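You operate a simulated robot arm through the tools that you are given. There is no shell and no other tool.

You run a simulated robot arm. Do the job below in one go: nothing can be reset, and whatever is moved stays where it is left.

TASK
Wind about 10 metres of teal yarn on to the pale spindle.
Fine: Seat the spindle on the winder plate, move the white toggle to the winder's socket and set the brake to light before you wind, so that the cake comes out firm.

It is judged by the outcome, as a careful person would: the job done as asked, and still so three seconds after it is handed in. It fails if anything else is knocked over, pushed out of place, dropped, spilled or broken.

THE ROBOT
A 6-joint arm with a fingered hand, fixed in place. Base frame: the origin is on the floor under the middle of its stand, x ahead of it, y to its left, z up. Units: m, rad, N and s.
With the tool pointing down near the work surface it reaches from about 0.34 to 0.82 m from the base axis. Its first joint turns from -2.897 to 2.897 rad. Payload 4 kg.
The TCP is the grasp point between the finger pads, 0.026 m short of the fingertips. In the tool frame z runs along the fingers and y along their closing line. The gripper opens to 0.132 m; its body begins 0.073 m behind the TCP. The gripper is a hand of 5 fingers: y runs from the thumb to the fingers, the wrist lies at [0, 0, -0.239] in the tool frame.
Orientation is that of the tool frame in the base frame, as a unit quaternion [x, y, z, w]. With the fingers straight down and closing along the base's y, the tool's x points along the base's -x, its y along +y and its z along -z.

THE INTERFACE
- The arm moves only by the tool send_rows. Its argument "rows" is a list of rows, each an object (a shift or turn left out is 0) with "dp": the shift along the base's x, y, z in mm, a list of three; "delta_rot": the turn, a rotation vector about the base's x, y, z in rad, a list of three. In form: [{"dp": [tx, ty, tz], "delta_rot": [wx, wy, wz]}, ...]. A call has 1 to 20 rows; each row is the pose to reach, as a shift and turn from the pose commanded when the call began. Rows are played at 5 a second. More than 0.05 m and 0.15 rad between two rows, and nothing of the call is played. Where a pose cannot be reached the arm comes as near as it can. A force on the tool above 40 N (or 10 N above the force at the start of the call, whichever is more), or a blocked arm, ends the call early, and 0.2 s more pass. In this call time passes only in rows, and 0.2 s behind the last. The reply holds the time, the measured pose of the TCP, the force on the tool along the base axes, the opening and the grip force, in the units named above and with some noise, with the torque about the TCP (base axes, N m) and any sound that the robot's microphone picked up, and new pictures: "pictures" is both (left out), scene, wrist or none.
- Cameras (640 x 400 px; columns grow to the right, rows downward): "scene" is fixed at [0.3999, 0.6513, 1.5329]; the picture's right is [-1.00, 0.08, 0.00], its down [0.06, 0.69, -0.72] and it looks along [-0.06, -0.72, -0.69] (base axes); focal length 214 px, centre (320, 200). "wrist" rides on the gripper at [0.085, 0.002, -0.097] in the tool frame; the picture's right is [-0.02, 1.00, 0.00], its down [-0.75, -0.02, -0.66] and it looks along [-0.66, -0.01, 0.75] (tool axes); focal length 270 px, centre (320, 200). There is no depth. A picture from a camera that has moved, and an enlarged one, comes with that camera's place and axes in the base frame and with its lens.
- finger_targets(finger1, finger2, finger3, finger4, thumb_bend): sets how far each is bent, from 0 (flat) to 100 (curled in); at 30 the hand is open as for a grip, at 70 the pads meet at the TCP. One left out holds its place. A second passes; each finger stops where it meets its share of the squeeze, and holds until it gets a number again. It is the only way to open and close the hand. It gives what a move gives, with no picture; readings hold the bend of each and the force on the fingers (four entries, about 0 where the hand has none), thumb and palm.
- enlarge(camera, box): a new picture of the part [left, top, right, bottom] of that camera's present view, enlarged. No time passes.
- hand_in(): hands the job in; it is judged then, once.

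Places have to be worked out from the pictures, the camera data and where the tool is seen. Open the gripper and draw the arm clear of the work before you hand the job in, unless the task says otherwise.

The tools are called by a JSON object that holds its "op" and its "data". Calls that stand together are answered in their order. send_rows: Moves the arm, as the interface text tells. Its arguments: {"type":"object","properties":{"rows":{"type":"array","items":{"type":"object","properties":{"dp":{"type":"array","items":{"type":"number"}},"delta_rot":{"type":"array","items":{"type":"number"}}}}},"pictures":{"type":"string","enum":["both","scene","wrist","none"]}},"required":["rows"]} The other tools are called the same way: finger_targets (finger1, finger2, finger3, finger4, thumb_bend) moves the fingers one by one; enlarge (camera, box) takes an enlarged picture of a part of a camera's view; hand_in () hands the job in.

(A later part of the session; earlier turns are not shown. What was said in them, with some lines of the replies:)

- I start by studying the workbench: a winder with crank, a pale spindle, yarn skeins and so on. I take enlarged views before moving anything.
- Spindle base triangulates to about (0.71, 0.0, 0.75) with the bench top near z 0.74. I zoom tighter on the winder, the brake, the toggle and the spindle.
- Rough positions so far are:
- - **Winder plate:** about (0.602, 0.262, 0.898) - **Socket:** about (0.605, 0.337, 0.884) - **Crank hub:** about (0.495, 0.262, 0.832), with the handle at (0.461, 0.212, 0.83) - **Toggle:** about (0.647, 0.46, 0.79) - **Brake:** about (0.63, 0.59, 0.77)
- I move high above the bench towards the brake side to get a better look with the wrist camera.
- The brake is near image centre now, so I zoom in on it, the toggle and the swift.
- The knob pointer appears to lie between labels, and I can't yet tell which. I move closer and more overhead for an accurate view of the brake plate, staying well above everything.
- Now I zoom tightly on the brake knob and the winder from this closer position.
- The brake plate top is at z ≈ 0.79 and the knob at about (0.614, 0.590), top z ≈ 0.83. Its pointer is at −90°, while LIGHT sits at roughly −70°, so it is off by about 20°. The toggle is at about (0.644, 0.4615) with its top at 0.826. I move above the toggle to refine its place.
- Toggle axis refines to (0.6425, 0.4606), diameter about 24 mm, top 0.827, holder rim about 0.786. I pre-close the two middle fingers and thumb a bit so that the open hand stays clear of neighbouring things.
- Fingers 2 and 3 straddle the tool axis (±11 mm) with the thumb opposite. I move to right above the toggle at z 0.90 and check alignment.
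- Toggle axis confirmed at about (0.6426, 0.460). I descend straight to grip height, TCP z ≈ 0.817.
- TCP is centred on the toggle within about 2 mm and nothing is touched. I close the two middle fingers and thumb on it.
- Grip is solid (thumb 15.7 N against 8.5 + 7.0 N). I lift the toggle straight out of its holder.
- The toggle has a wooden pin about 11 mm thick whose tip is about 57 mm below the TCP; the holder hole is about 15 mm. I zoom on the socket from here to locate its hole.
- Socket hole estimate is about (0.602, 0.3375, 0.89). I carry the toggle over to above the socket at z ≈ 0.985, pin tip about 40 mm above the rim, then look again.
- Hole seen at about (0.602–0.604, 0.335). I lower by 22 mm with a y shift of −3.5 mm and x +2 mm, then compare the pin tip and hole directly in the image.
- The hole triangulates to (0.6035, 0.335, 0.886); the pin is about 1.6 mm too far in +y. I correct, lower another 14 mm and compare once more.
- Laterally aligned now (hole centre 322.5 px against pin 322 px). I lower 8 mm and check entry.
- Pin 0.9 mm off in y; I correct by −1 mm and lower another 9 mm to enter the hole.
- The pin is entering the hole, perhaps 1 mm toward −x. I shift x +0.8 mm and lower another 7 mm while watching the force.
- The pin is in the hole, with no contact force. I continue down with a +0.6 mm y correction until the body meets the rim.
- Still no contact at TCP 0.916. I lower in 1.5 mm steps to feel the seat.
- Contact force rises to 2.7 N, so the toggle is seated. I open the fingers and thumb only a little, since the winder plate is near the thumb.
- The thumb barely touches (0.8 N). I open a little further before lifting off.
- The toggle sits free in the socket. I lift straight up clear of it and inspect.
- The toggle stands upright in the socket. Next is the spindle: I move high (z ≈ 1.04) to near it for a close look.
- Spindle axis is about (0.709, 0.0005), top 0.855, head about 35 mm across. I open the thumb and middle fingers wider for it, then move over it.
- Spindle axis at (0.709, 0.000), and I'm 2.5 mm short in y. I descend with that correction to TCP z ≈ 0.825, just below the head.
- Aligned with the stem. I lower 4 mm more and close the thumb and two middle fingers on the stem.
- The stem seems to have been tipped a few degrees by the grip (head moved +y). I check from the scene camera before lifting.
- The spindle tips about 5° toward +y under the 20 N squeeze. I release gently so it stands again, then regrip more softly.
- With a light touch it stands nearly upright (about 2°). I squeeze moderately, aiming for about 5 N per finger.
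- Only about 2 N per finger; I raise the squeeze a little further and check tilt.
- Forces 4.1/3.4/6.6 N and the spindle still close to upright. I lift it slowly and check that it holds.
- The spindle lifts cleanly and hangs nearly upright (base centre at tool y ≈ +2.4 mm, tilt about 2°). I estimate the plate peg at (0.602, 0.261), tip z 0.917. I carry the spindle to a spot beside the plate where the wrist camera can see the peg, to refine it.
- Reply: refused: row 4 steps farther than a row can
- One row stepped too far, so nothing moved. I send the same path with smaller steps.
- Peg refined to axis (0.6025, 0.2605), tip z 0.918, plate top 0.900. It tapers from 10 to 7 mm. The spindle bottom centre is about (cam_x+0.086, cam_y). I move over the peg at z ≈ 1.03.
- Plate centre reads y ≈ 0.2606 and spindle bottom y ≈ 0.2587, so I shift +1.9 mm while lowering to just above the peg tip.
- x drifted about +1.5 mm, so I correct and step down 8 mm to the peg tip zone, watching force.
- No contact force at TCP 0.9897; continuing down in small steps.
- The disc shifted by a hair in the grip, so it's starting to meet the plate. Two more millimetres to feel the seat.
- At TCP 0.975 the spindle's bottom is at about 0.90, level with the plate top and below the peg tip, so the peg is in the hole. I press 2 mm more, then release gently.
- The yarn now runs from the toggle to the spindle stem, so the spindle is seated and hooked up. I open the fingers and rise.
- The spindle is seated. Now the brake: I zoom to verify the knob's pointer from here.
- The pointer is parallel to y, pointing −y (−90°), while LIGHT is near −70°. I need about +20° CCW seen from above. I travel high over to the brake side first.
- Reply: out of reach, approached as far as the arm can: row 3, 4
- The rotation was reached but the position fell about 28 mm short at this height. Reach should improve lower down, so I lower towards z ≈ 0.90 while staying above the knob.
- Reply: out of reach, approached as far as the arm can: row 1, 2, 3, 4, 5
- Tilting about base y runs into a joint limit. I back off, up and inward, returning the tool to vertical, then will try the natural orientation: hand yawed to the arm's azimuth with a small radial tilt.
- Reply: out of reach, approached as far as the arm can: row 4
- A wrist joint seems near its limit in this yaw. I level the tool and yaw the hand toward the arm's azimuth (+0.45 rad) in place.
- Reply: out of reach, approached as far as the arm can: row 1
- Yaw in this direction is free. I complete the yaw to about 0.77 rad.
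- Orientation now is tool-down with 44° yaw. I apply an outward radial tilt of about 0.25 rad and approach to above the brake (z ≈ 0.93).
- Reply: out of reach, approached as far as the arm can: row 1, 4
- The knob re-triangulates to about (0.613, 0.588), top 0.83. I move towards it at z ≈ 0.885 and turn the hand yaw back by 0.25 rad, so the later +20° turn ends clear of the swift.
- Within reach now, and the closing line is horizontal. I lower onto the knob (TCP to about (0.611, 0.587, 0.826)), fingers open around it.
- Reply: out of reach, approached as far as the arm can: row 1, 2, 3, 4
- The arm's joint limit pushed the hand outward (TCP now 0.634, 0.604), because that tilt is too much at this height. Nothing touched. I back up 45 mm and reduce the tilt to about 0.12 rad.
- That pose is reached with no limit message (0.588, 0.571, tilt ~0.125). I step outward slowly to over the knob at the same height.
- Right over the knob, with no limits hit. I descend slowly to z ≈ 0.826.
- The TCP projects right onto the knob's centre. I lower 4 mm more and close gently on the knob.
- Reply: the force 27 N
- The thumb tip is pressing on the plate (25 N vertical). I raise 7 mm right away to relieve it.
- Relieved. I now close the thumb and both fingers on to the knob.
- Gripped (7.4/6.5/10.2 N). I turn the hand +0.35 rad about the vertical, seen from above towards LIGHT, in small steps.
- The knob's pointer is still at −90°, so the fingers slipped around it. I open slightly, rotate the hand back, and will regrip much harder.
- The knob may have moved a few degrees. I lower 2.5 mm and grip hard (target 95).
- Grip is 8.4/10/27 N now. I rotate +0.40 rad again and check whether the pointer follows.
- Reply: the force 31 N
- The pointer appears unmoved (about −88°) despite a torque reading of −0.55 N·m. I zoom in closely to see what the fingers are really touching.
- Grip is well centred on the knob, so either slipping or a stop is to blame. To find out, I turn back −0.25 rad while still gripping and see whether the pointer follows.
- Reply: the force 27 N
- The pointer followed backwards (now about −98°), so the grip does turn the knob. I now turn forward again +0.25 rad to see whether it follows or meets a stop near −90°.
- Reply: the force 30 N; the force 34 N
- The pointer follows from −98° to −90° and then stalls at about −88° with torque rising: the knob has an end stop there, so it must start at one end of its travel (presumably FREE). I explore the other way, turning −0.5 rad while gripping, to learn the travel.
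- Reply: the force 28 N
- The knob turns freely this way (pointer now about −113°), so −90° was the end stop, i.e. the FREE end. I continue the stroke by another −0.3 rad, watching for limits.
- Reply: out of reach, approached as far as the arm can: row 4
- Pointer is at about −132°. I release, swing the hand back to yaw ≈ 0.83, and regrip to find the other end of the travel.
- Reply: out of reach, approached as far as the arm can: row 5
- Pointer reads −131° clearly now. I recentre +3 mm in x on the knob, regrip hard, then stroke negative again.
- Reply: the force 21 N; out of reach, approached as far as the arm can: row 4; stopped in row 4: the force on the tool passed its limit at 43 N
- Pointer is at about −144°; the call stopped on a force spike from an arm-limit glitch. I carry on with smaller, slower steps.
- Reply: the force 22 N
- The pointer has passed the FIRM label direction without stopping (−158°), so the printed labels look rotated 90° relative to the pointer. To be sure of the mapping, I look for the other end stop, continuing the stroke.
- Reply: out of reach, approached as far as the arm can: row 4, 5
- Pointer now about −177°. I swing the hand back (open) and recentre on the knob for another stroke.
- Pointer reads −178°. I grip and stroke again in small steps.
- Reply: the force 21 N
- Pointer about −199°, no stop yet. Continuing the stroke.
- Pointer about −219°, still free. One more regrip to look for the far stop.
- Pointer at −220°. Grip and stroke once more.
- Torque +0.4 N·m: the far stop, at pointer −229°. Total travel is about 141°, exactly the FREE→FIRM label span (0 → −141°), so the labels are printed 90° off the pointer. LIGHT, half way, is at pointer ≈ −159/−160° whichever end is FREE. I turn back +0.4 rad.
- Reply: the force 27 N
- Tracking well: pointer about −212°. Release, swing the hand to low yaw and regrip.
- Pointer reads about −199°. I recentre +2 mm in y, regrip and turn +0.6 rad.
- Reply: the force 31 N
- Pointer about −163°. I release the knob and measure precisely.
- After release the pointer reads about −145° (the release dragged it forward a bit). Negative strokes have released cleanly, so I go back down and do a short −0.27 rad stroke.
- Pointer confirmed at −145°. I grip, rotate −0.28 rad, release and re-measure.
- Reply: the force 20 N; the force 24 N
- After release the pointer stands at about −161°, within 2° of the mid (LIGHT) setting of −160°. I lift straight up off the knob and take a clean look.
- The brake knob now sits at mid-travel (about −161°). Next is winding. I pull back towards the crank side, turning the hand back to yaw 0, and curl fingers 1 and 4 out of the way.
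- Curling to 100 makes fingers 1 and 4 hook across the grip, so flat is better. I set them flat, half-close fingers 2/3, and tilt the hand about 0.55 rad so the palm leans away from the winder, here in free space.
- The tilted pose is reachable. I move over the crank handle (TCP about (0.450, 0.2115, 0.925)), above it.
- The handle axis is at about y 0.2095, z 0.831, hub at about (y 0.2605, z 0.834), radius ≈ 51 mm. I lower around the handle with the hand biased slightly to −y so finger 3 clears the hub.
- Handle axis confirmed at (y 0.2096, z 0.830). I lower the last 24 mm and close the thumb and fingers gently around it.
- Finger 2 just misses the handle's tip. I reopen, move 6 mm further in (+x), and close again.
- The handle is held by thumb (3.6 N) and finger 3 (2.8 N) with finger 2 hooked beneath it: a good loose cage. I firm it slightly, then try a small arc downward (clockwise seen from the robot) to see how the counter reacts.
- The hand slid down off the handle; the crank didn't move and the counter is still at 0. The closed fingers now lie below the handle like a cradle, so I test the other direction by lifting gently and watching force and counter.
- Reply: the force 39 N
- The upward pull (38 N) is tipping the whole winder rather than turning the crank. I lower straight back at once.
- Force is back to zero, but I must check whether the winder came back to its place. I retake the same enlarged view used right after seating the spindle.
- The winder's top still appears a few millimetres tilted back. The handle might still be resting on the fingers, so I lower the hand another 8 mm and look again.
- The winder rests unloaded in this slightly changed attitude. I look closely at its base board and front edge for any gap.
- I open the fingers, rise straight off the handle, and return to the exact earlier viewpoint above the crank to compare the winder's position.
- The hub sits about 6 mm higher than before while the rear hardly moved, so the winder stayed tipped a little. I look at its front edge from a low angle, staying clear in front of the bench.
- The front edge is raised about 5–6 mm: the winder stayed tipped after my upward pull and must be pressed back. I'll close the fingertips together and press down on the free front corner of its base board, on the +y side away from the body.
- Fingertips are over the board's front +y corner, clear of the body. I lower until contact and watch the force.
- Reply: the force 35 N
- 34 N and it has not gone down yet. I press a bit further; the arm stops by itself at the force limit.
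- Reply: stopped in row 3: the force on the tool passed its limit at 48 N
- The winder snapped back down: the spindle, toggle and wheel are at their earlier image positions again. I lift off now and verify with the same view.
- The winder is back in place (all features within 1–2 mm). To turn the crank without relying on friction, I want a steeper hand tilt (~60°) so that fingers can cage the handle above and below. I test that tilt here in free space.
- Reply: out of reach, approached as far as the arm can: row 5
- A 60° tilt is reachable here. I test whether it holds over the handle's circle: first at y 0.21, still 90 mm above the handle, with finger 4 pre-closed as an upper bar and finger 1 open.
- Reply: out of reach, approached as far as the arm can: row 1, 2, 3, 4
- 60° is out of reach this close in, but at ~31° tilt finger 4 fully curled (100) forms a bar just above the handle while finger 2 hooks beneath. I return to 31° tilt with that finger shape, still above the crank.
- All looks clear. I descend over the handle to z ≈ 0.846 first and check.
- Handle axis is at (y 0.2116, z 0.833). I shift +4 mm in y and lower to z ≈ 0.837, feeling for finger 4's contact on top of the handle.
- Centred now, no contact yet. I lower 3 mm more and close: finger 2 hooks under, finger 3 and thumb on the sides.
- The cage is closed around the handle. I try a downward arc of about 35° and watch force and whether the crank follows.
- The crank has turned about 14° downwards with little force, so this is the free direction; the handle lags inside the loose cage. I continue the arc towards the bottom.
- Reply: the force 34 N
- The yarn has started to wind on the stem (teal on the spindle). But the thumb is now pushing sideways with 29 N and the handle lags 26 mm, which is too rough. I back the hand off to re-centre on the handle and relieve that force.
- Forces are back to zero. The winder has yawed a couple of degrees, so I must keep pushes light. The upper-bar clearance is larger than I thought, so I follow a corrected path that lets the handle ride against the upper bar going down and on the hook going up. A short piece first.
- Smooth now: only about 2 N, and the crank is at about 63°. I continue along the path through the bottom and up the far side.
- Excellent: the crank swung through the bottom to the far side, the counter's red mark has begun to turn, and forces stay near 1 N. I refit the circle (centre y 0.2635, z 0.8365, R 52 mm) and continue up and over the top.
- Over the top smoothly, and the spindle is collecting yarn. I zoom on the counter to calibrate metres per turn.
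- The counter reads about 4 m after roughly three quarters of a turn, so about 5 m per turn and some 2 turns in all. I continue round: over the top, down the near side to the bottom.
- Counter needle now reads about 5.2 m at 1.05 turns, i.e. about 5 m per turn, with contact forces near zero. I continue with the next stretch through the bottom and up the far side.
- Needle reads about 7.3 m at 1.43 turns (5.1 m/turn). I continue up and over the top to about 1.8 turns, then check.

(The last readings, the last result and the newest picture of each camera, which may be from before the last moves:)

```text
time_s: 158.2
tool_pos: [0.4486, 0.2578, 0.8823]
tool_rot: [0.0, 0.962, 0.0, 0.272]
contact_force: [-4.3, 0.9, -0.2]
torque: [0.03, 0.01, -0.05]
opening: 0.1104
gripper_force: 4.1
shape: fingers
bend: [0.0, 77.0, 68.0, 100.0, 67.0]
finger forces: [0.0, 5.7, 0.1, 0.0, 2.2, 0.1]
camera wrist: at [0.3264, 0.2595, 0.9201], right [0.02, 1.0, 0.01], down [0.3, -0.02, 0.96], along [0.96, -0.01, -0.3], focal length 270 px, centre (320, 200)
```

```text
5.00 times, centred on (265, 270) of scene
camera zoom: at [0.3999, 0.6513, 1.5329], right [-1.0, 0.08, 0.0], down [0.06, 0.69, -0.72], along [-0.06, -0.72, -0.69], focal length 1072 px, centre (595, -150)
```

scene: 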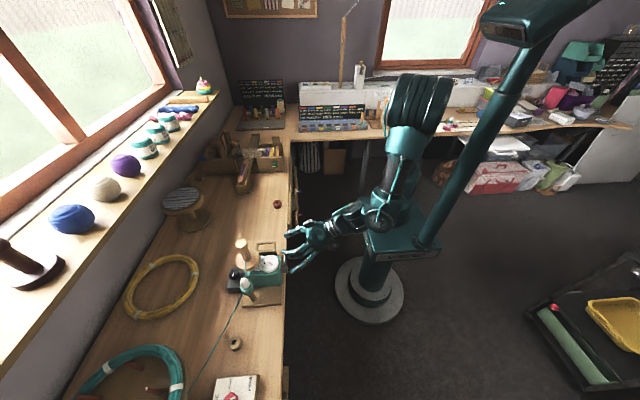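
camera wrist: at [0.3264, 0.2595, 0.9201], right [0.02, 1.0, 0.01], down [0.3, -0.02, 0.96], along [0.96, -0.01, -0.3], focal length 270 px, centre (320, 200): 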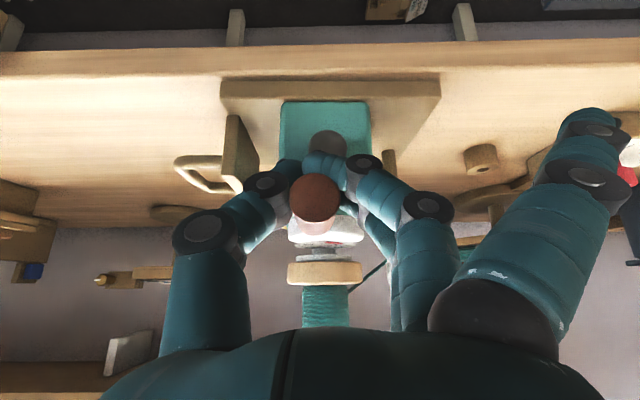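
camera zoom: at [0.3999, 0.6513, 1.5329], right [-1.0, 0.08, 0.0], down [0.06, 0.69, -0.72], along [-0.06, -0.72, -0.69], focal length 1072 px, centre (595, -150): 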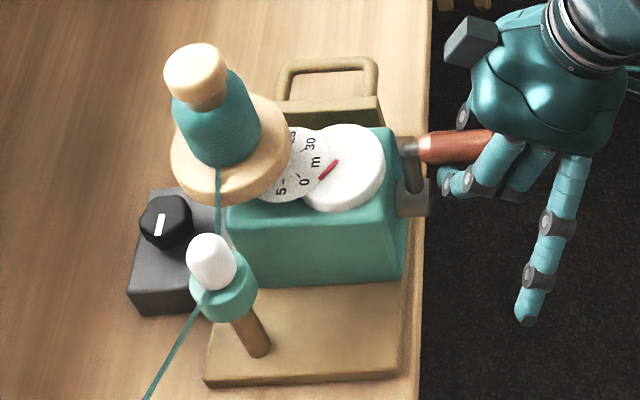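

Needle reads about 83° of dial, i.e. 9.2–9.5 m. Only about 0.1 turn more is needed; I advance a short piece and read again.

{"op": "send_rows", "data": {"rows": [{"dp": [0, -5, -2.1]}, {"dp": [0, -9.9, -4.6]}, {"dp": [0, -14.7, -7.3]}, {"dp": [0, -19.4, -10.2]}, {"dp": [0, -24, -13.6]}], "pictures": "wrist"}}

{"op": "enlarge", "data": {"camera": "scene", "box": [252, 252, 292, 277]}}

{"op": "enlarge", "data": {"camera": "wrist", "box": [200, 80, 440, 260]}}

```text
time_s: 159.4
tool_pos: [0.448, 0.2348, 0.8681]
tool_rot: [-0.001, 0.962, 0.001, 0.273]
contact_force: [0.0, 0.6, 0.4]
torque: [-0.03, 0.01, 0.0]
opening: 0.1085
gripper_force: 0.0
shape: fingers
bend: [0.0, 77.0, 68.0, 100.0, 68.0]
finger forces: [0.0, 1.0, 0.0, 0.0, 0.0, 0.0]
camera wrist: at [0.3269, 0.235, 0.9055], right [0.02, 1.0, 0.01], down [0.29, -0.02, 0.96], along [0.96, -0.01, -0.29], focal length 270 px, centre (320, 200)
```

wrist: 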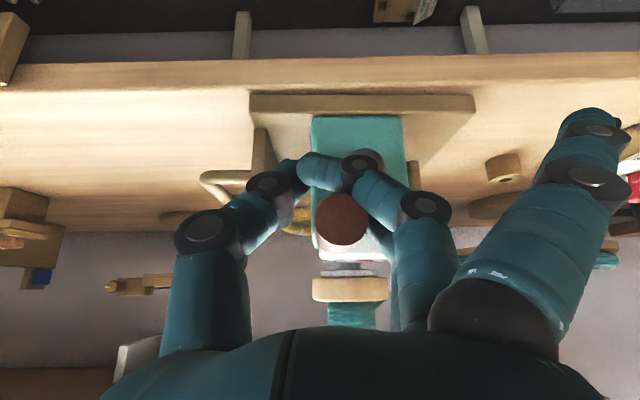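

```text
16.00 times, centred on (272, 264) of scene
camera zoom: at [0.3999, 0.6513, 1.5329], right [-1.0, 0.08, 0.0], down [0.06, 0.69, -0.72], along [-0.06, -0.72, -0.69], focal length 3432 px, centre (1088, -832)
```

zoom: 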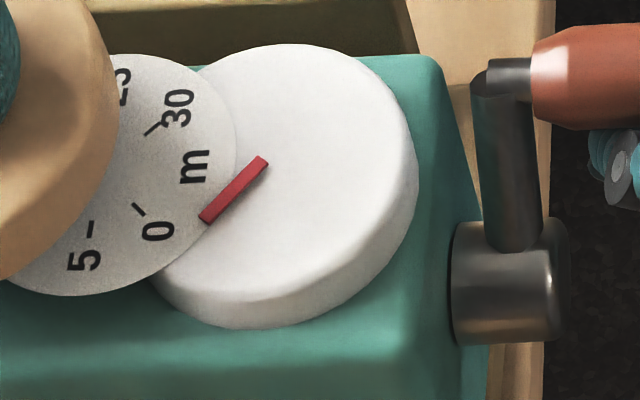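

```text
2.22 times, centred on (320, 170) of wrist
camera zoom: at [0.3269, 0.235, 0.9055], right [0.02, 1.0, 0.01], down [0.29, -0.02, 0.96], along [0.96, -0.01, -0.29], focal length 601 px, centre (320, 267)
```

zoom: 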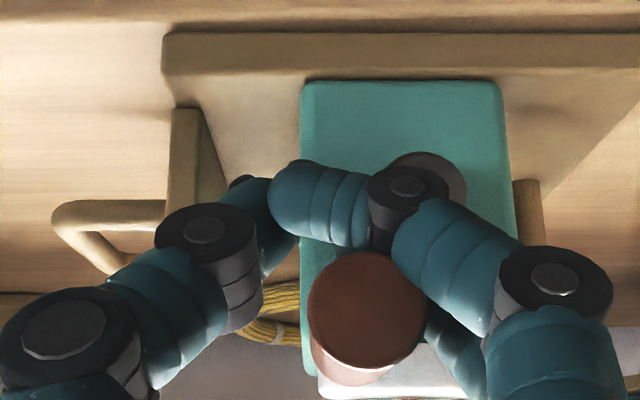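

About 9.5–9.75 m now. A further small step of roughly 0.4 rad brings it to 10.

{"op": "send_rows", "data": {"rows": [{"dp": [0, -3.5, -2.6]}, {"dp": [0, -6.9, -5.2]}, {"dp": [0, -9.7, -8.4]}, {"dp": [0, -12.2, -11.8]}, {"dp": [0, -14.5, -15.4]}], "pictures": "wrist"}}

{"op": "enlarge", "data": {"camera": "scene", "box": [252, 252, 292, 277]}}

{"op": "enlarge", "data": {"camera": "wrist", "box": [200, 80, 440, 260]}}

```text
time_s: 160.6
tool_pos: [0.4488, 0.2188, 0.8531]
tool_rot: [-0.001, 0.962, 0.001, 0.273]
contact_force: [0.2, -0.4, 0.4]
torque: [0.0, 0.01, -0.02]
opening: 0.1085
gripper_force: 0.4
shape: fingers
bend: [0.0, 77.0, 68.0, 100.0, 68.0]
finger forces: [0.0, 0.1, 0.1, 0.8, 0.0, 0.1]
camera wrist: at [0.3272, 0.2207, 0.8906], right [0.02, 1.0, 0.01], down [0.3, -0.02, 0.96], along [0.96, -0.01, -0.3], focal length 270 px, centre (320, 200)
```

wrist: 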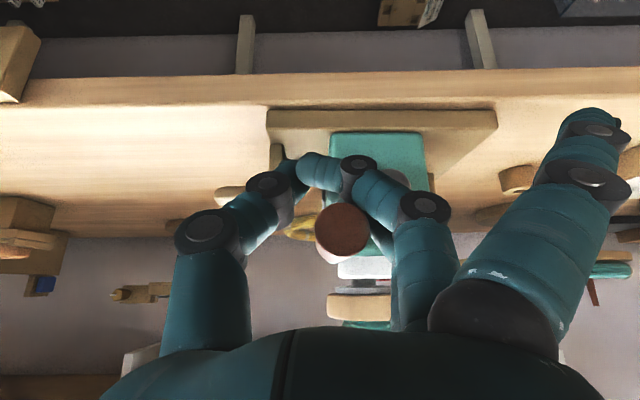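

```text
16.00 times, centred on (272, 264) of scene
camera zoom: at [0.3999, 0.6513, 1.5329], right [-1.0, 0.08, 0.0], down [0.06, 0.69, -0.72], along [-0.06, -0.72, -0.69], focal length 3432 px, centre (1088, -832)
```

zoom: 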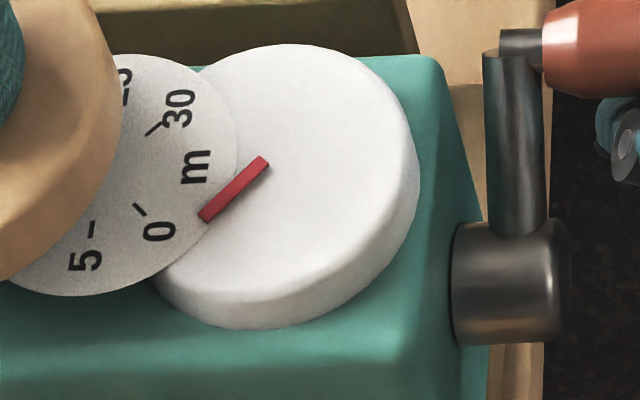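

```text
2.22 times, centred on (320, 170) of wrist
camera zoom: at [0.3272, 0.2207, 0.8906], right [0.02, 1.0, 0.01], down [0.3, -0.02, 0.96], along [0.96, -0.01, -0.3], focal length 601 px, centre (320, 267)
```

zoom: 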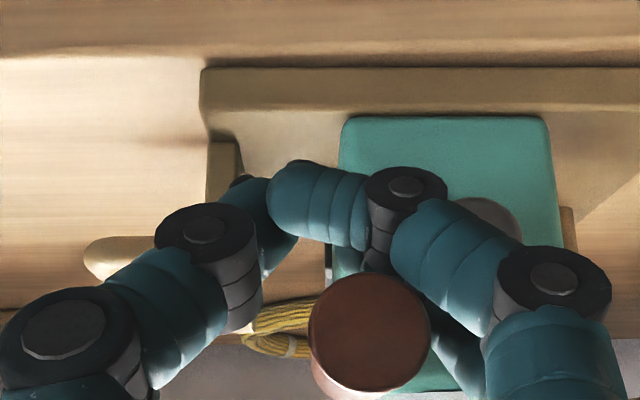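

Needle reads about 9.6–9.8 m (crank 1.87 turns). A last push of about 0.35 rad down the near side.

{"op": "send_rows", "data": {"rows": [{"dp": [0, -0.9, -3.2]}, {"dp": [0, -1.7, -6.3]}, {"dp": [0, -2.8, -9.0]}, {"dp": [0, -3.8, -11.5]}, {"dp": [0, -4.7, -14.1]}, {"dp": [0, -5.5, -16.6]}, {"dp": [0, -6.2, -19.7]}], "pictures": "wrist"}}

{"op": "enlarge", "data": {"camera": "scene", "box": [252, 252, 292, 277]}}

{"op": "enlarge", "data": {"camera": "wrist", "box": [200, 80, 440, 260]}}

{"op": "enlarge", "data": {"camera": "scene", "box": [225, 230, 305, 310]}}

```text
time_s: 162.2
tool_pos: [0.4484, 0.213, 0.8321]
tool_rot: [-0.001, 0.962, 0.0, 0.273]
contact_force: [-0.3, -1.3, 0.6]
torque: [0.02, -0.01, -0.01]
opening: 0.1084
gripper_force: 0.1
shape: fingers
bend: [0.0, 77.0, 68.0, 100.0, 68.0]
finger forces: [0.0, 0.1, 0.1, 0.4, 0.1, 0.0]
camera wrist: at [0.3262, 0.2143, 0.8707], right [0.02, 1.0, 0.01], down [0.3, -0.02, 0.96], along [0.96, -0.01, -0.3], focal length 270 px, centre (320, 200)
```

wrist: 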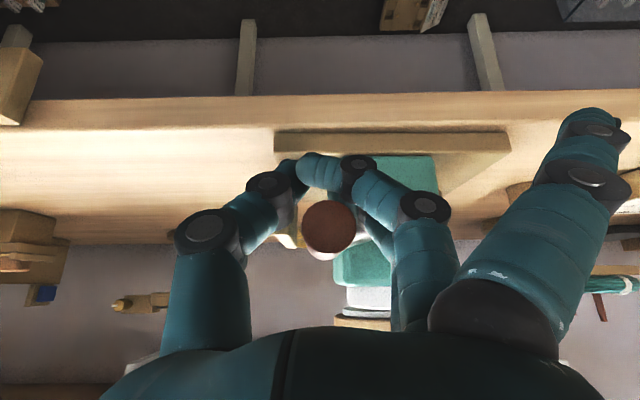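

```text
16.00 times, centred on (272, 264) of scene
camera zoom: at [0.3999, 0.6513, 1.5329], right [-1.0, 0.08, 0.0], down [0.06, 0.69, -0.72], along [-0.06, -0.72, -0.69], focal length 3432 px, centre (1088, -832)
```

zoom: 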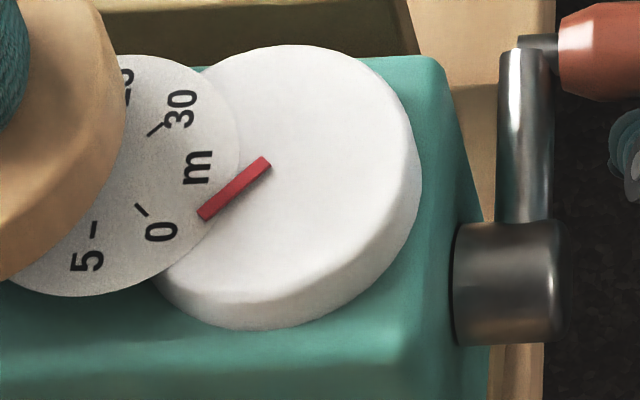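

```text
2.22 times, centred on (320, 170) of wrist
camera zoom: at [0.3262, 0.2143, 0.8707], right [0.02, 1.0, 0.01], down [0.3, -0.02, 0.96], along [0.96, -0.01, -0.3], focal length 601 px, centre (320, 267)
```

zoom: 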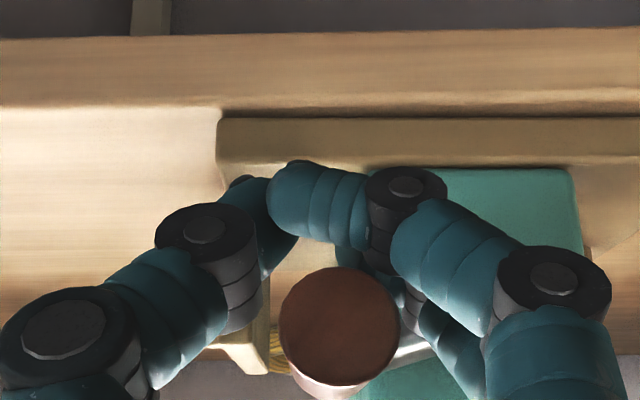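

```text
5.00 times, centred on (265, 270) of scene
camera zoom: at [0.3999, 0.6513, 1.5329], right [-1.0, 0.08, 0.0], down [0.06, 0.69, -0.72], along [-0.06, -0.72, -0.69], focal length 1072 px, centre (595, -150)
```

zoom: 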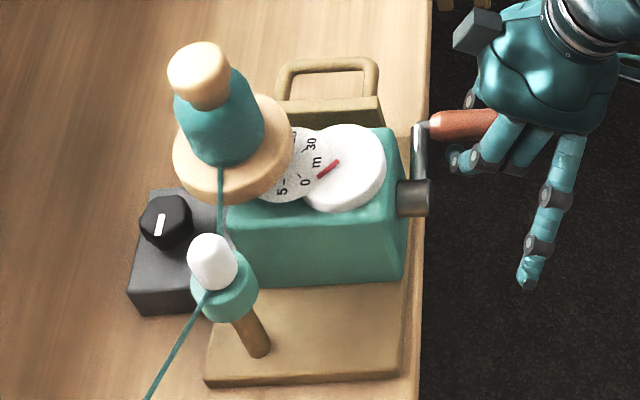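

Needle now reads 88.7° → 9.85 m on the dial (about 10 with the small zero offset). I nudge a hair more (~0.1 rad), then release the handle.

{"op": "send_rows", "data": {"rows": [{"dp": [0, -0.5, -2.0]}, {"dp": [0, -1.0, -4.2]}, {"dp": [0, -1.4, -6.2]}], "pictures": "none"}}

{"op": "enlarge", "data": {"camera": "scene", "box": [252, 252, 292, 277]}}

{"op": "finger_targets", "data": {"finger2": 58, "finger3": 60, "thumb_bend": 46}}

{"op": "enlarge", "data": {"camera": "wrist", "box": [200, 80, 440, 260]}}

```text
time_s: 163.0
tool_pos: [0.4482, 0.2118, 0.8273]
tool_rot: [0.0, 0.962, 0.0, 0.273]
contact_force: [0.0, 0.2, 0.1]
torque: [0.02, 0.0, 0.04]
opening: 0.1085
gripper_force: 0.4
shape: fingers
bend: [0.0, 77.0, 68.0, 100.0, 68.0]
finger forces: [0.0, 0.0, 0.1, 0.0, 0.0, 0.0]
```

```text
16.00 times, centred on (272, 264) of scene
camera zoom: at [0.3999, 0.6513, 1.5329], right [-1.0, 0.08, 0.0], down [0.06, 0.69, -0.72], along [-0.06, -0.72, -0.69], focal length 3432 px, centre (1088, -832)
```

zoom: 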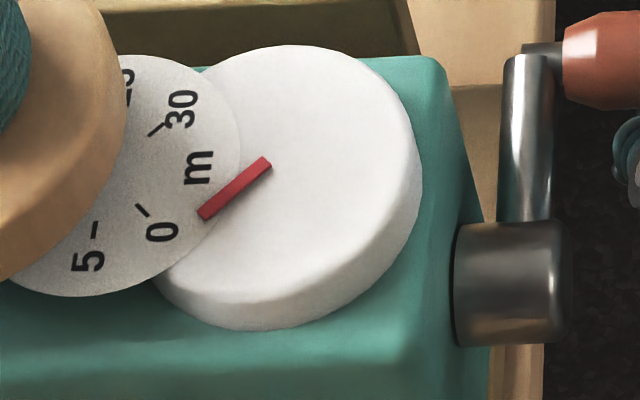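

```text
time_s: 164.0
tool_pos: [0.4483, 0.2116, 0.8274]
tool_rot: [-0.001, 0.962, 0.0, 0.272]
contact_force: [0.0, 0.3, -0.2]
torque: [-0.02, -0.01, 0.01]
opening: 0.143
gripper_force: 0.1
shape: fingers
bend: [0.0, 57.0, 60.0, 100.0, 46.0]
finger forces: [0.1, 0.1, 0.0, 0.0, 0.0, 0.0]
```

```text
2.22 times, centred on (320, 170) of wrist
camera zoom: at [0.326, 0.2125, 0.8649], right [0.02, 1.0, 0.01], down [0.3, -0.02, 0.96], along [0.96, -0.01, -0.3], focal length 601 px, centre (320, 267)
```

zoom: 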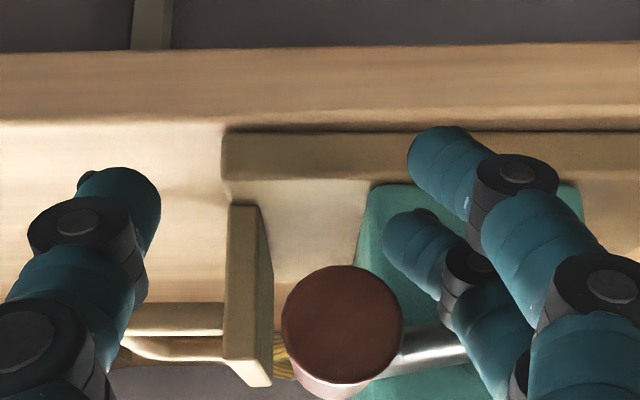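

Needle stands at about 9.9 m. I lift straight up off the handle and back away in front of the bench.

{"op": "send_rows", "data": {"rows": [{"dp": [0, -1, 12]}, {"dp": [0, -1, 28]}, {"dp": [-3, -1, 50]}, {"dp": [-8, 0, 80]}, {"dp": [-15, 0, 115]}, {"dp": [-25, 0, 150]}], "pictures": "both"}}

{"op": "enlarge", "data": {"camera": "scene", "box": [225, 230, 305, 310]}}

{"op": "enlarge", "data": {"camera": "scene", "box": [252, 252, 292, 277]}}

{"op": "enlarge", "data": {"camera": "scene", "box": [60, 300, 300, 400]}}

```text
time_s: 165.4
tool_pos: [0.4248, 0.2141, 0.9766]
tool_rot: [0.0, 0.962, 0.0, 0.273]
contact_force: [0.0, 0.3, -0.4]
torque: [0.01, 0.03, -0.01]
opening: 0.1428
gripper_force: 0.1
shape: fingers
bend: [0.0, 57.0, 60.0, 100.0, 46.0]
finger forces: [0.0, 0.0, 0.1, 0.1, 0.1, 0.0]
camera wrist: at [0.3033, 0.2153, 1.0146], right [0.02, 1.0, 0.01], down [0.3, -0.02, 0.95], along [0.95, -0.01, -0.3], focal length 270 px, centre (320, 200)
```

scene: 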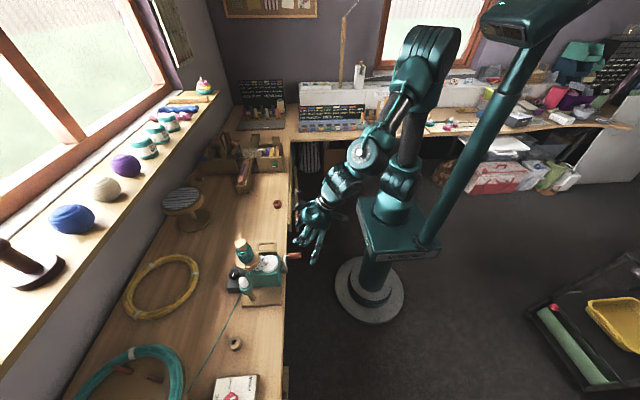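
wrist: 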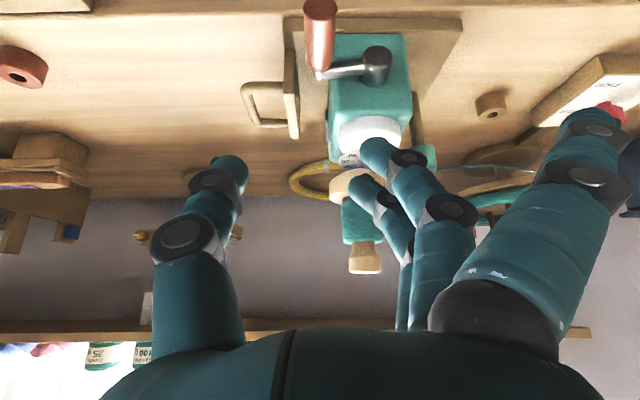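

```text
5.00 times, centred on (265, 270) of scene
camera zoom: at [0.3999, 0.6513, 1.5329], right [-1.0, 0.08, 0.0], down [0.06, 0.69, -0.72], along [-0.06, -0.72, -0.69], focal length 1072 px, centre (595, -150)
```

zoom: 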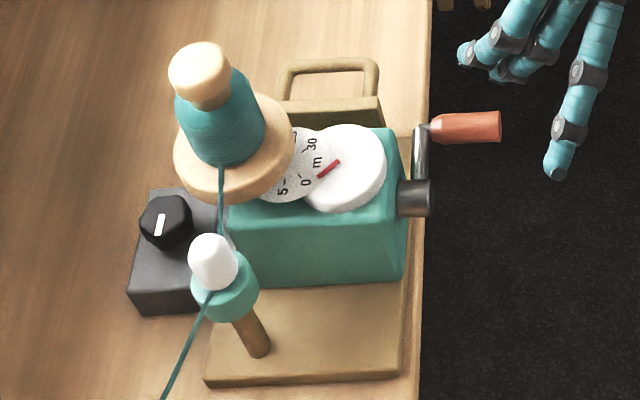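

```text
16.00 times, centred on (272, 264) of scene
camera zoom: at [0.3999, 0.6513, 1.5329], right [-1.0, 0.08, 0.0], down [0.06, 0.69, -0.72], along [-0.06, -0.72, -0.69], focal length 3432 px, centre (1088, -832)
```

zoom: 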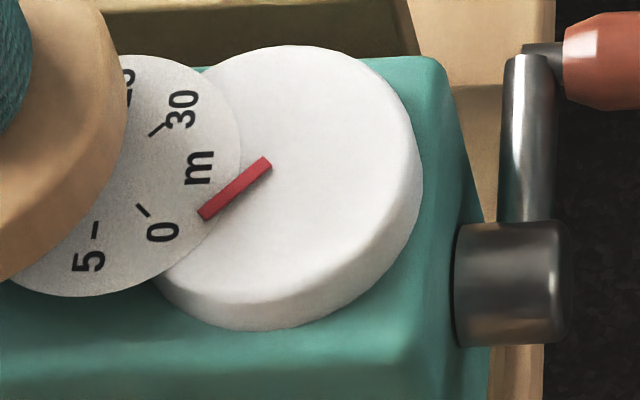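

```text
2.67 times, centred on (180, 350) of scene
camera zoom: at [0.3999, 0.6513, 1.5329], right [-1.0, 0.08, 0.0], down [0.06, 0.69, -0.72], along [-0.06, -0.72, -0.69], focal length 572 px, centre (693, -200)
```

zoom: 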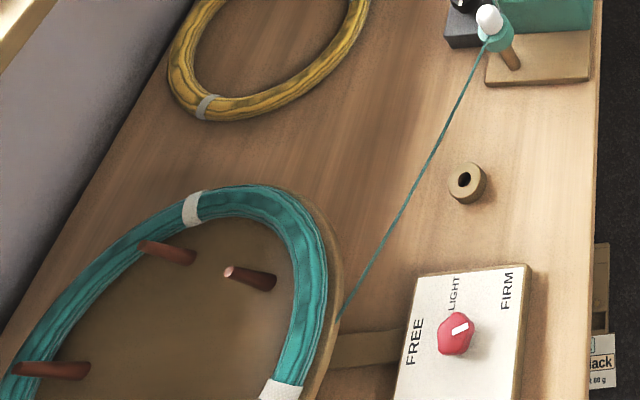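

The yarn, toggle and spindle look right and the crank holds still. I zoom on the cake and the brake for a final check.

{"op": "enlarge", "data": {"camera": "scene", "box": [230, 230, 280, 275]}}

{"op": "enlarge", "data": {"camera": "scene", "box": [205, 365, 269, 400]}}

{"op": "enlarge", "data": {"camera": "wrist", "box": [280, 100, 460, 290]}}

```text
8.89 times, centred on (255, 252) of scene
camera zoom: at [0.3999, 0.6513, 1.5329], right [-1.0, 0.08, 0.0], down [0.06, 0.69, -0.72], along [-0.06, -0.72, -0.69], focal length 1906 px, centre (898, -267)
```

zoom: 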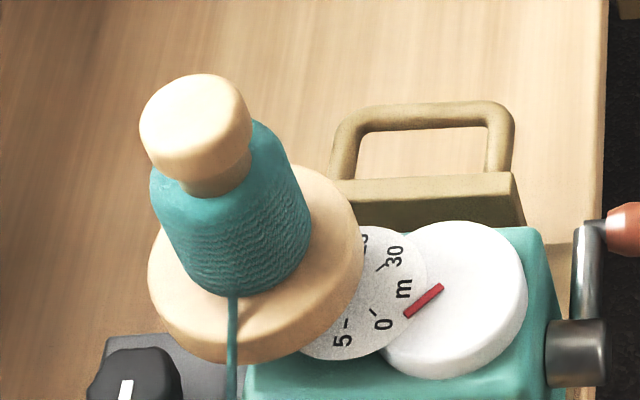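

```text
10.00 times, centred on (237, 382) of scene
camera zoom: at [0.3999, 0.6513, 1.5329], right [-1.0, 0.08, 0.0], down [0.06, 0.69, -0.72], along [-0.06, -0.72, -0.69], focal length 2145 px, centre (1150, -1625)
```

zoom: 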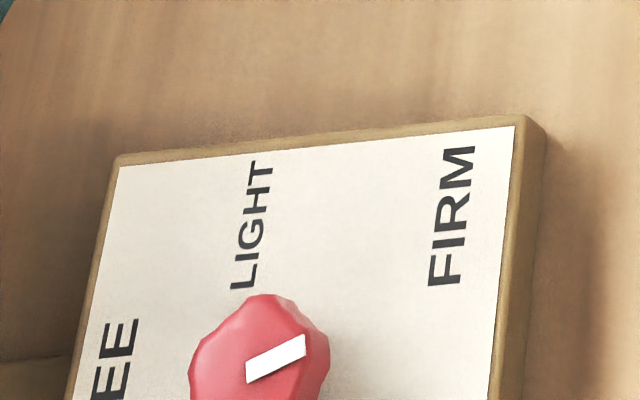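

```text
2.11 times, centred on (370, 195) of wrist
camera zoom: at [0.3033, 0.2153, 1.0146], right [0.02, 1.0, 0.01], down [0.3, -0.02, 0.95], along [0.95, -0.01, -0.3], focal length 569 px, centre (215, 210)
```

zoom: 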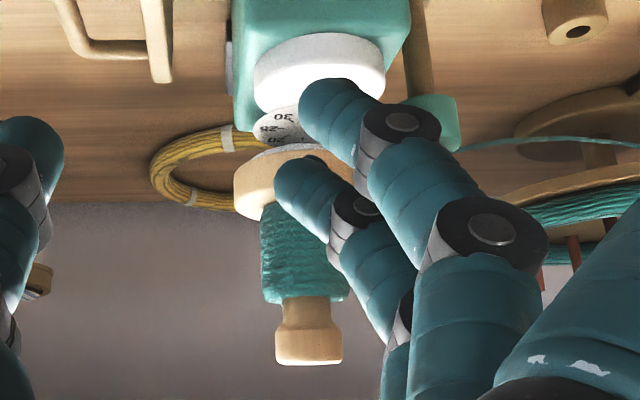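

I compare the winder's present place with the very first picture, using the same enlarged view.

{"op": "enlarge", "data": {"camera": "scene", "box": [200, 220, 320, 320]}}

{"op": "enlarge", "data": {"camera": "scene", "box": [150, 120, 310, 240]}}

```text
4.00 times, centred on (260, 270) of scene
camera zoom: at [0.3999, 0.6513, 1.5329], right [-1.0, 0.08, 0.0], down [0.06, 0.69, -0.72], along [-0.06, -0.72, -0.69], focal length 858 px, centre (560, -80)
```

zoom: 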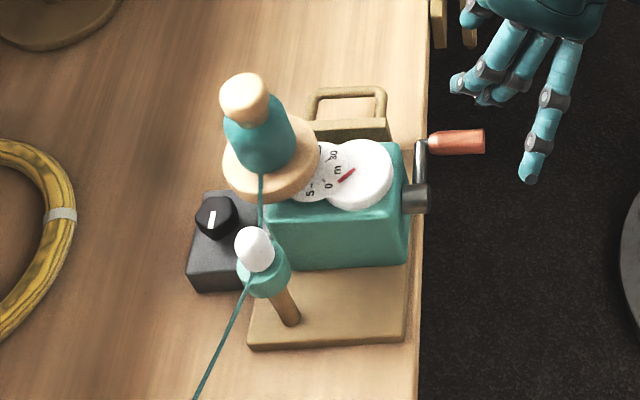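

```text
3.33 times, centred on (230, 180) of scene
camera zoom: at [0.3999, 0.6513, 1.5329], right [-1.0, 0.08, 0.0], down [0.06, 0.69, -0.72], along [-0.06, -0.72, -0.69], focal length 715 px, centre (620, 267)
```

zoom: 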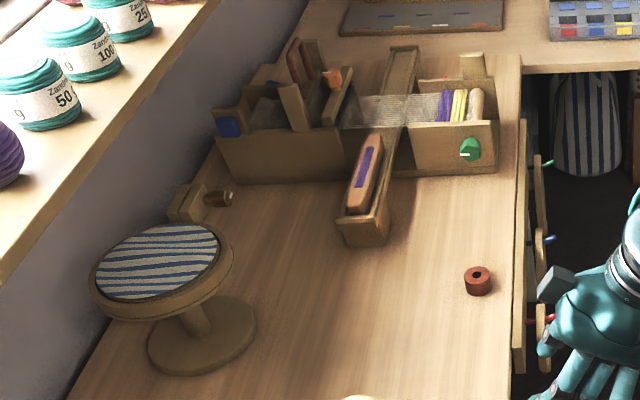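

The winder moved only about 3 mm during winding and everything else is untouched. I open the hand fully, straighten it and take a clear overhead reading of the counter.

{"op": "finger_targets", "data": {"finger1": 30, "finger2": 30, "finger3": 30, "finger4": 30, "thumb_bend": 30}}

{"op": "send_rows", "data": {"rows": [{"dp": [-5, 5, 20], "delta_rot": [0, 0.11, 0]}, {"dp": [-5, 15, 45], "delta_rot": [0, 0.22, 0]}, {"dp": [0, 25, 70], "delta_rot": [0, 0.33, 0]}, {"dp": [8, 36, 90], "delta_rot": [0, 0.44, 0]}, {"dp": [15, 46, 100], "delta_rot": [0, 0.55, 0]}], "pictures": "wrist"}}

{"op": "enlarge", "data": {"camera": "wrist", "box": [280, 110, 360, 200]}}

```text
time_s: 166.4
tool_pos: [0.4254, 0.2136, 0.9768]
tool_rot: [-0.001, 0.962, 0.001, 0.272]
contact_force: [-0.4, -0.3, -0.2]
torque: [0.03, 0.0, -0.04]
opening: 0.1393
gripper_force: 0.1
shape: fingers
bend: [30.0, 30.0, 30.0, 30.0, 30.0]
finger forces: [0.1, 0.2, 0.0, 0.0, 0.1, 0.0]
```

```text
time_s: 167.6
tool_pos: [0.4371, 0.2573, 1.0774]
tool_rot: [-0.001, 1.0, 0.0, 0.001]
contact_force: [0.5, -1.0, -0.1]
torque: [0.02, -0.02, -0.01]
opening: 0.1391
gripper_force: 0.0
shape: fingers
bend: [30.0, 30.0, 30.0, 30.0, 30.0]
finger forces: [0.0, 0.0, 0.0, 0.0, 0.0, 0.0]
camera wrist: at [0.354, 0.259, 1.1735], right [0.02, 1.0, 0.0], down [0.75, -0.01, 0.66], along [0.66, -0.01, -0.75], focal length 270 px, centre (320, 200)
```

wrist: 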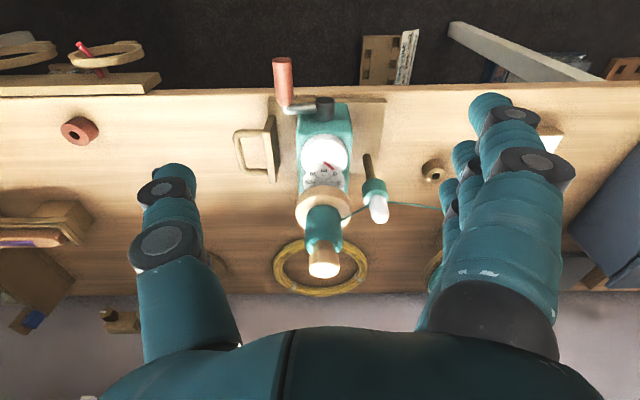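

```text
4.44 times, centred on (320, 155) of wrist
camera zoom: at [0.354, 0.259, 1.1735], right [0.02, 1.0, 0.0], down [0.75, -0.01, 0.66], along [0.66, -0.01, -0.75], focal length 1201 px, centre (320, 400)
```

zoom: 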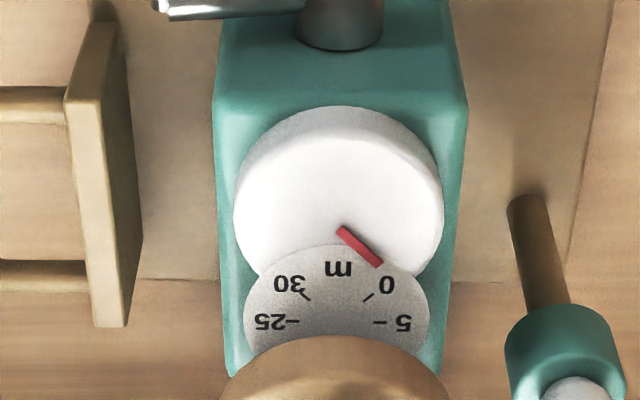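

{"op": "enlarge", "data": {"camera": "wrist", "box": [300, 130, 350, 190]}}

```text
6.67 times, centred on (325, 160) of wrist
camera zoom: at [0.354, 0.259, 1.1735], right [0.02, 1.0, 0.0], down [0.75, -0.01, 0.66], along [0.66, -0.01, -0.75], focal length 1802 px, centre (287, 467)
```

zoom: 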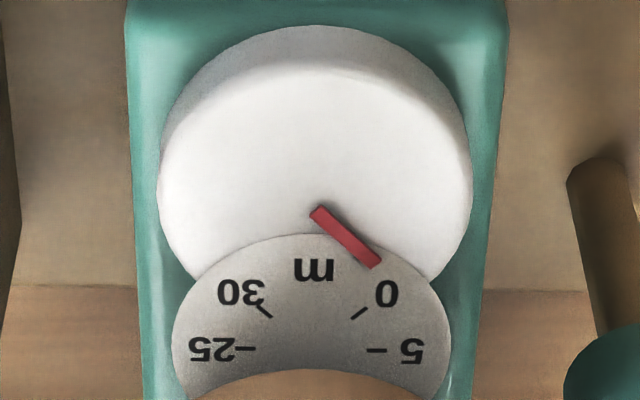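

From overhead the needle stands 47° past the 5-mark, i.e. 10.2 m (about 10.0 after the small zero offset). The job is done, so I withdraw the open hand to a clear position and take a last look at everything.

{"op": "send_rows", "data": {"rows": [{"dp": [-15, -3, 35]}, {"dp": [-35, -7, 75]}, {"dp": [-60, -12, 112]}, {"dp": [-85, -17, 150]}, {"dp": [-110, -22, 188]}, {"dp": [-135, -26, 222]}], "pictures": "both"}}

{"op": "enlarge", "data": {"camera": "scene", "box": [200, 220, 320, 320]}}

{"op": "enlarge", "data": {"camera": "scene", "box": [60, 300, 300, 400]}}

```text
time_s: 169.0
tool_pos: [0.3048, 0.2328, 1.301]
tool_rot: [0.0, 1.0, 0.0, 0.002]
contact_force: [0.5, 0.2, 0.0]
torque: [-0.03, 0.0, -0.01]
opening: 0.1389
gripper_force: 0.0
shape: fingers
bend: [30.0, 30.0, 30.0, 30.0, 30.0]
finger forces: [0.1, 0.1, 0.0, 0.0, 0.0, 0.0]
camera wrist: at [0.2194, 0.2341, 1.3968], right [0.02, 1.0, 0.0], down [0.75, -0.02, 0.66], along [0.66, -0.01, -0.75], focal length 270 px, centre (320, 200)
```

scene: 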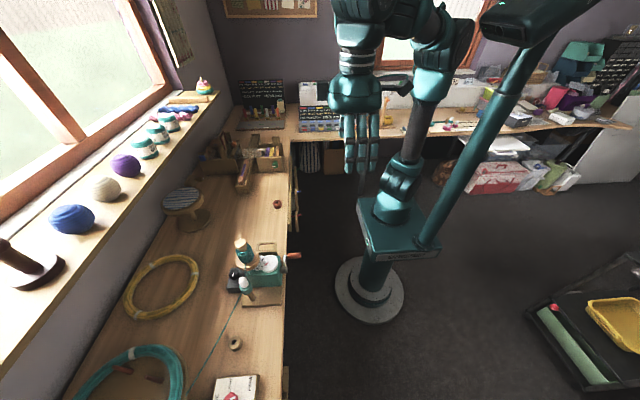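
wrist: 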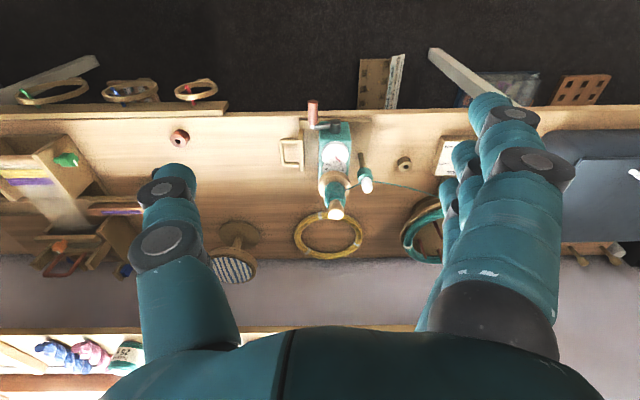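

```text
4.00 times, centred on (260, 270) of scene
camera zoom: at [0.3999, 0.6513, 1.5329], right [-1.0, 0.08, 0.0], down [0.06, 0.69, -0.72], along [-0.06, -0.72, -0.69], focal length 858 px, centre (560, -80)
```

zoom: 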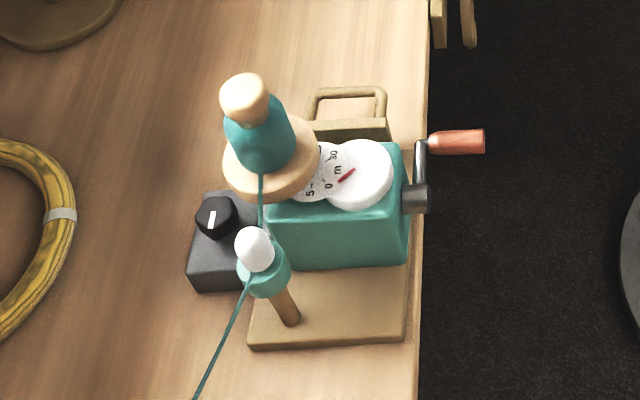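

```text
2.67 times, centred on (180, 350) of scene
camera zoom: at [0.3999, 0.6513, 1.5329], right [-1.0, 0.08, 0.0], down [0.06, 0.69, -0.72], along [-0.06, -0.72, -0.69], focal length 572 px, centre (693, -200)
```

zoom: 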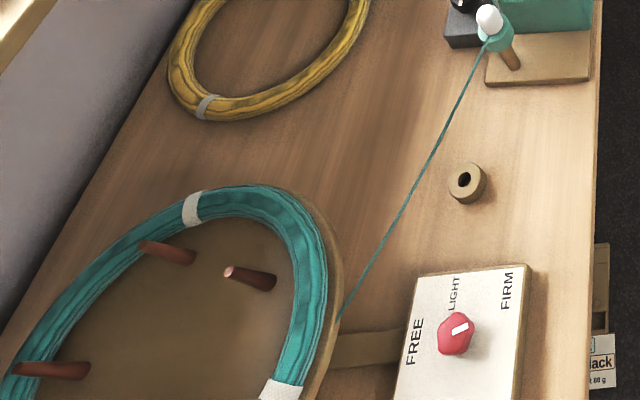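

The spindle is seated and holds a cake of about 10 m. The toggle is in the winder's socket, the brake is at mid-travel (LIGHT), and the hand is open and clear. I hand the job in.

{"op": "hand_in", "data": {}}

```text
The job is handed in.
```

I wound about 10 m of teal yarn on to the pale spindle and handed the job in. I am inferring that the brake was on LIGHT, and I did not check how firm the cake is.

- **Yarn:** the counter reads about 10 m (9.9–10.2 m, depending on the camera view).
- **Spindle and toggle:** both were set before winding. The spindle is on the winder plate and the white toggle is upright in the winder's socket.
- **Brake:** the knob's pointer does not line up with the printed labels. It turns only between two stops about 141° apart, the same spread as FREE to FIRM, but shifted by 90°. It started at one stop, so I took that as FREE and set it halfway between the stops for LIGHT. It therefore looks closer to the FIRM label than to LIGHT.
- **Winder:** I tipped it a few millimetres when I first tried the crank the wrong way, and pressed it back down. During winding it slid about 3 mm and twisted 2–3°. I left it there rather than risk disturbing the cake.

Nothing else on the bench looked moved in the last pictures, and the hand is open and clear of the work.
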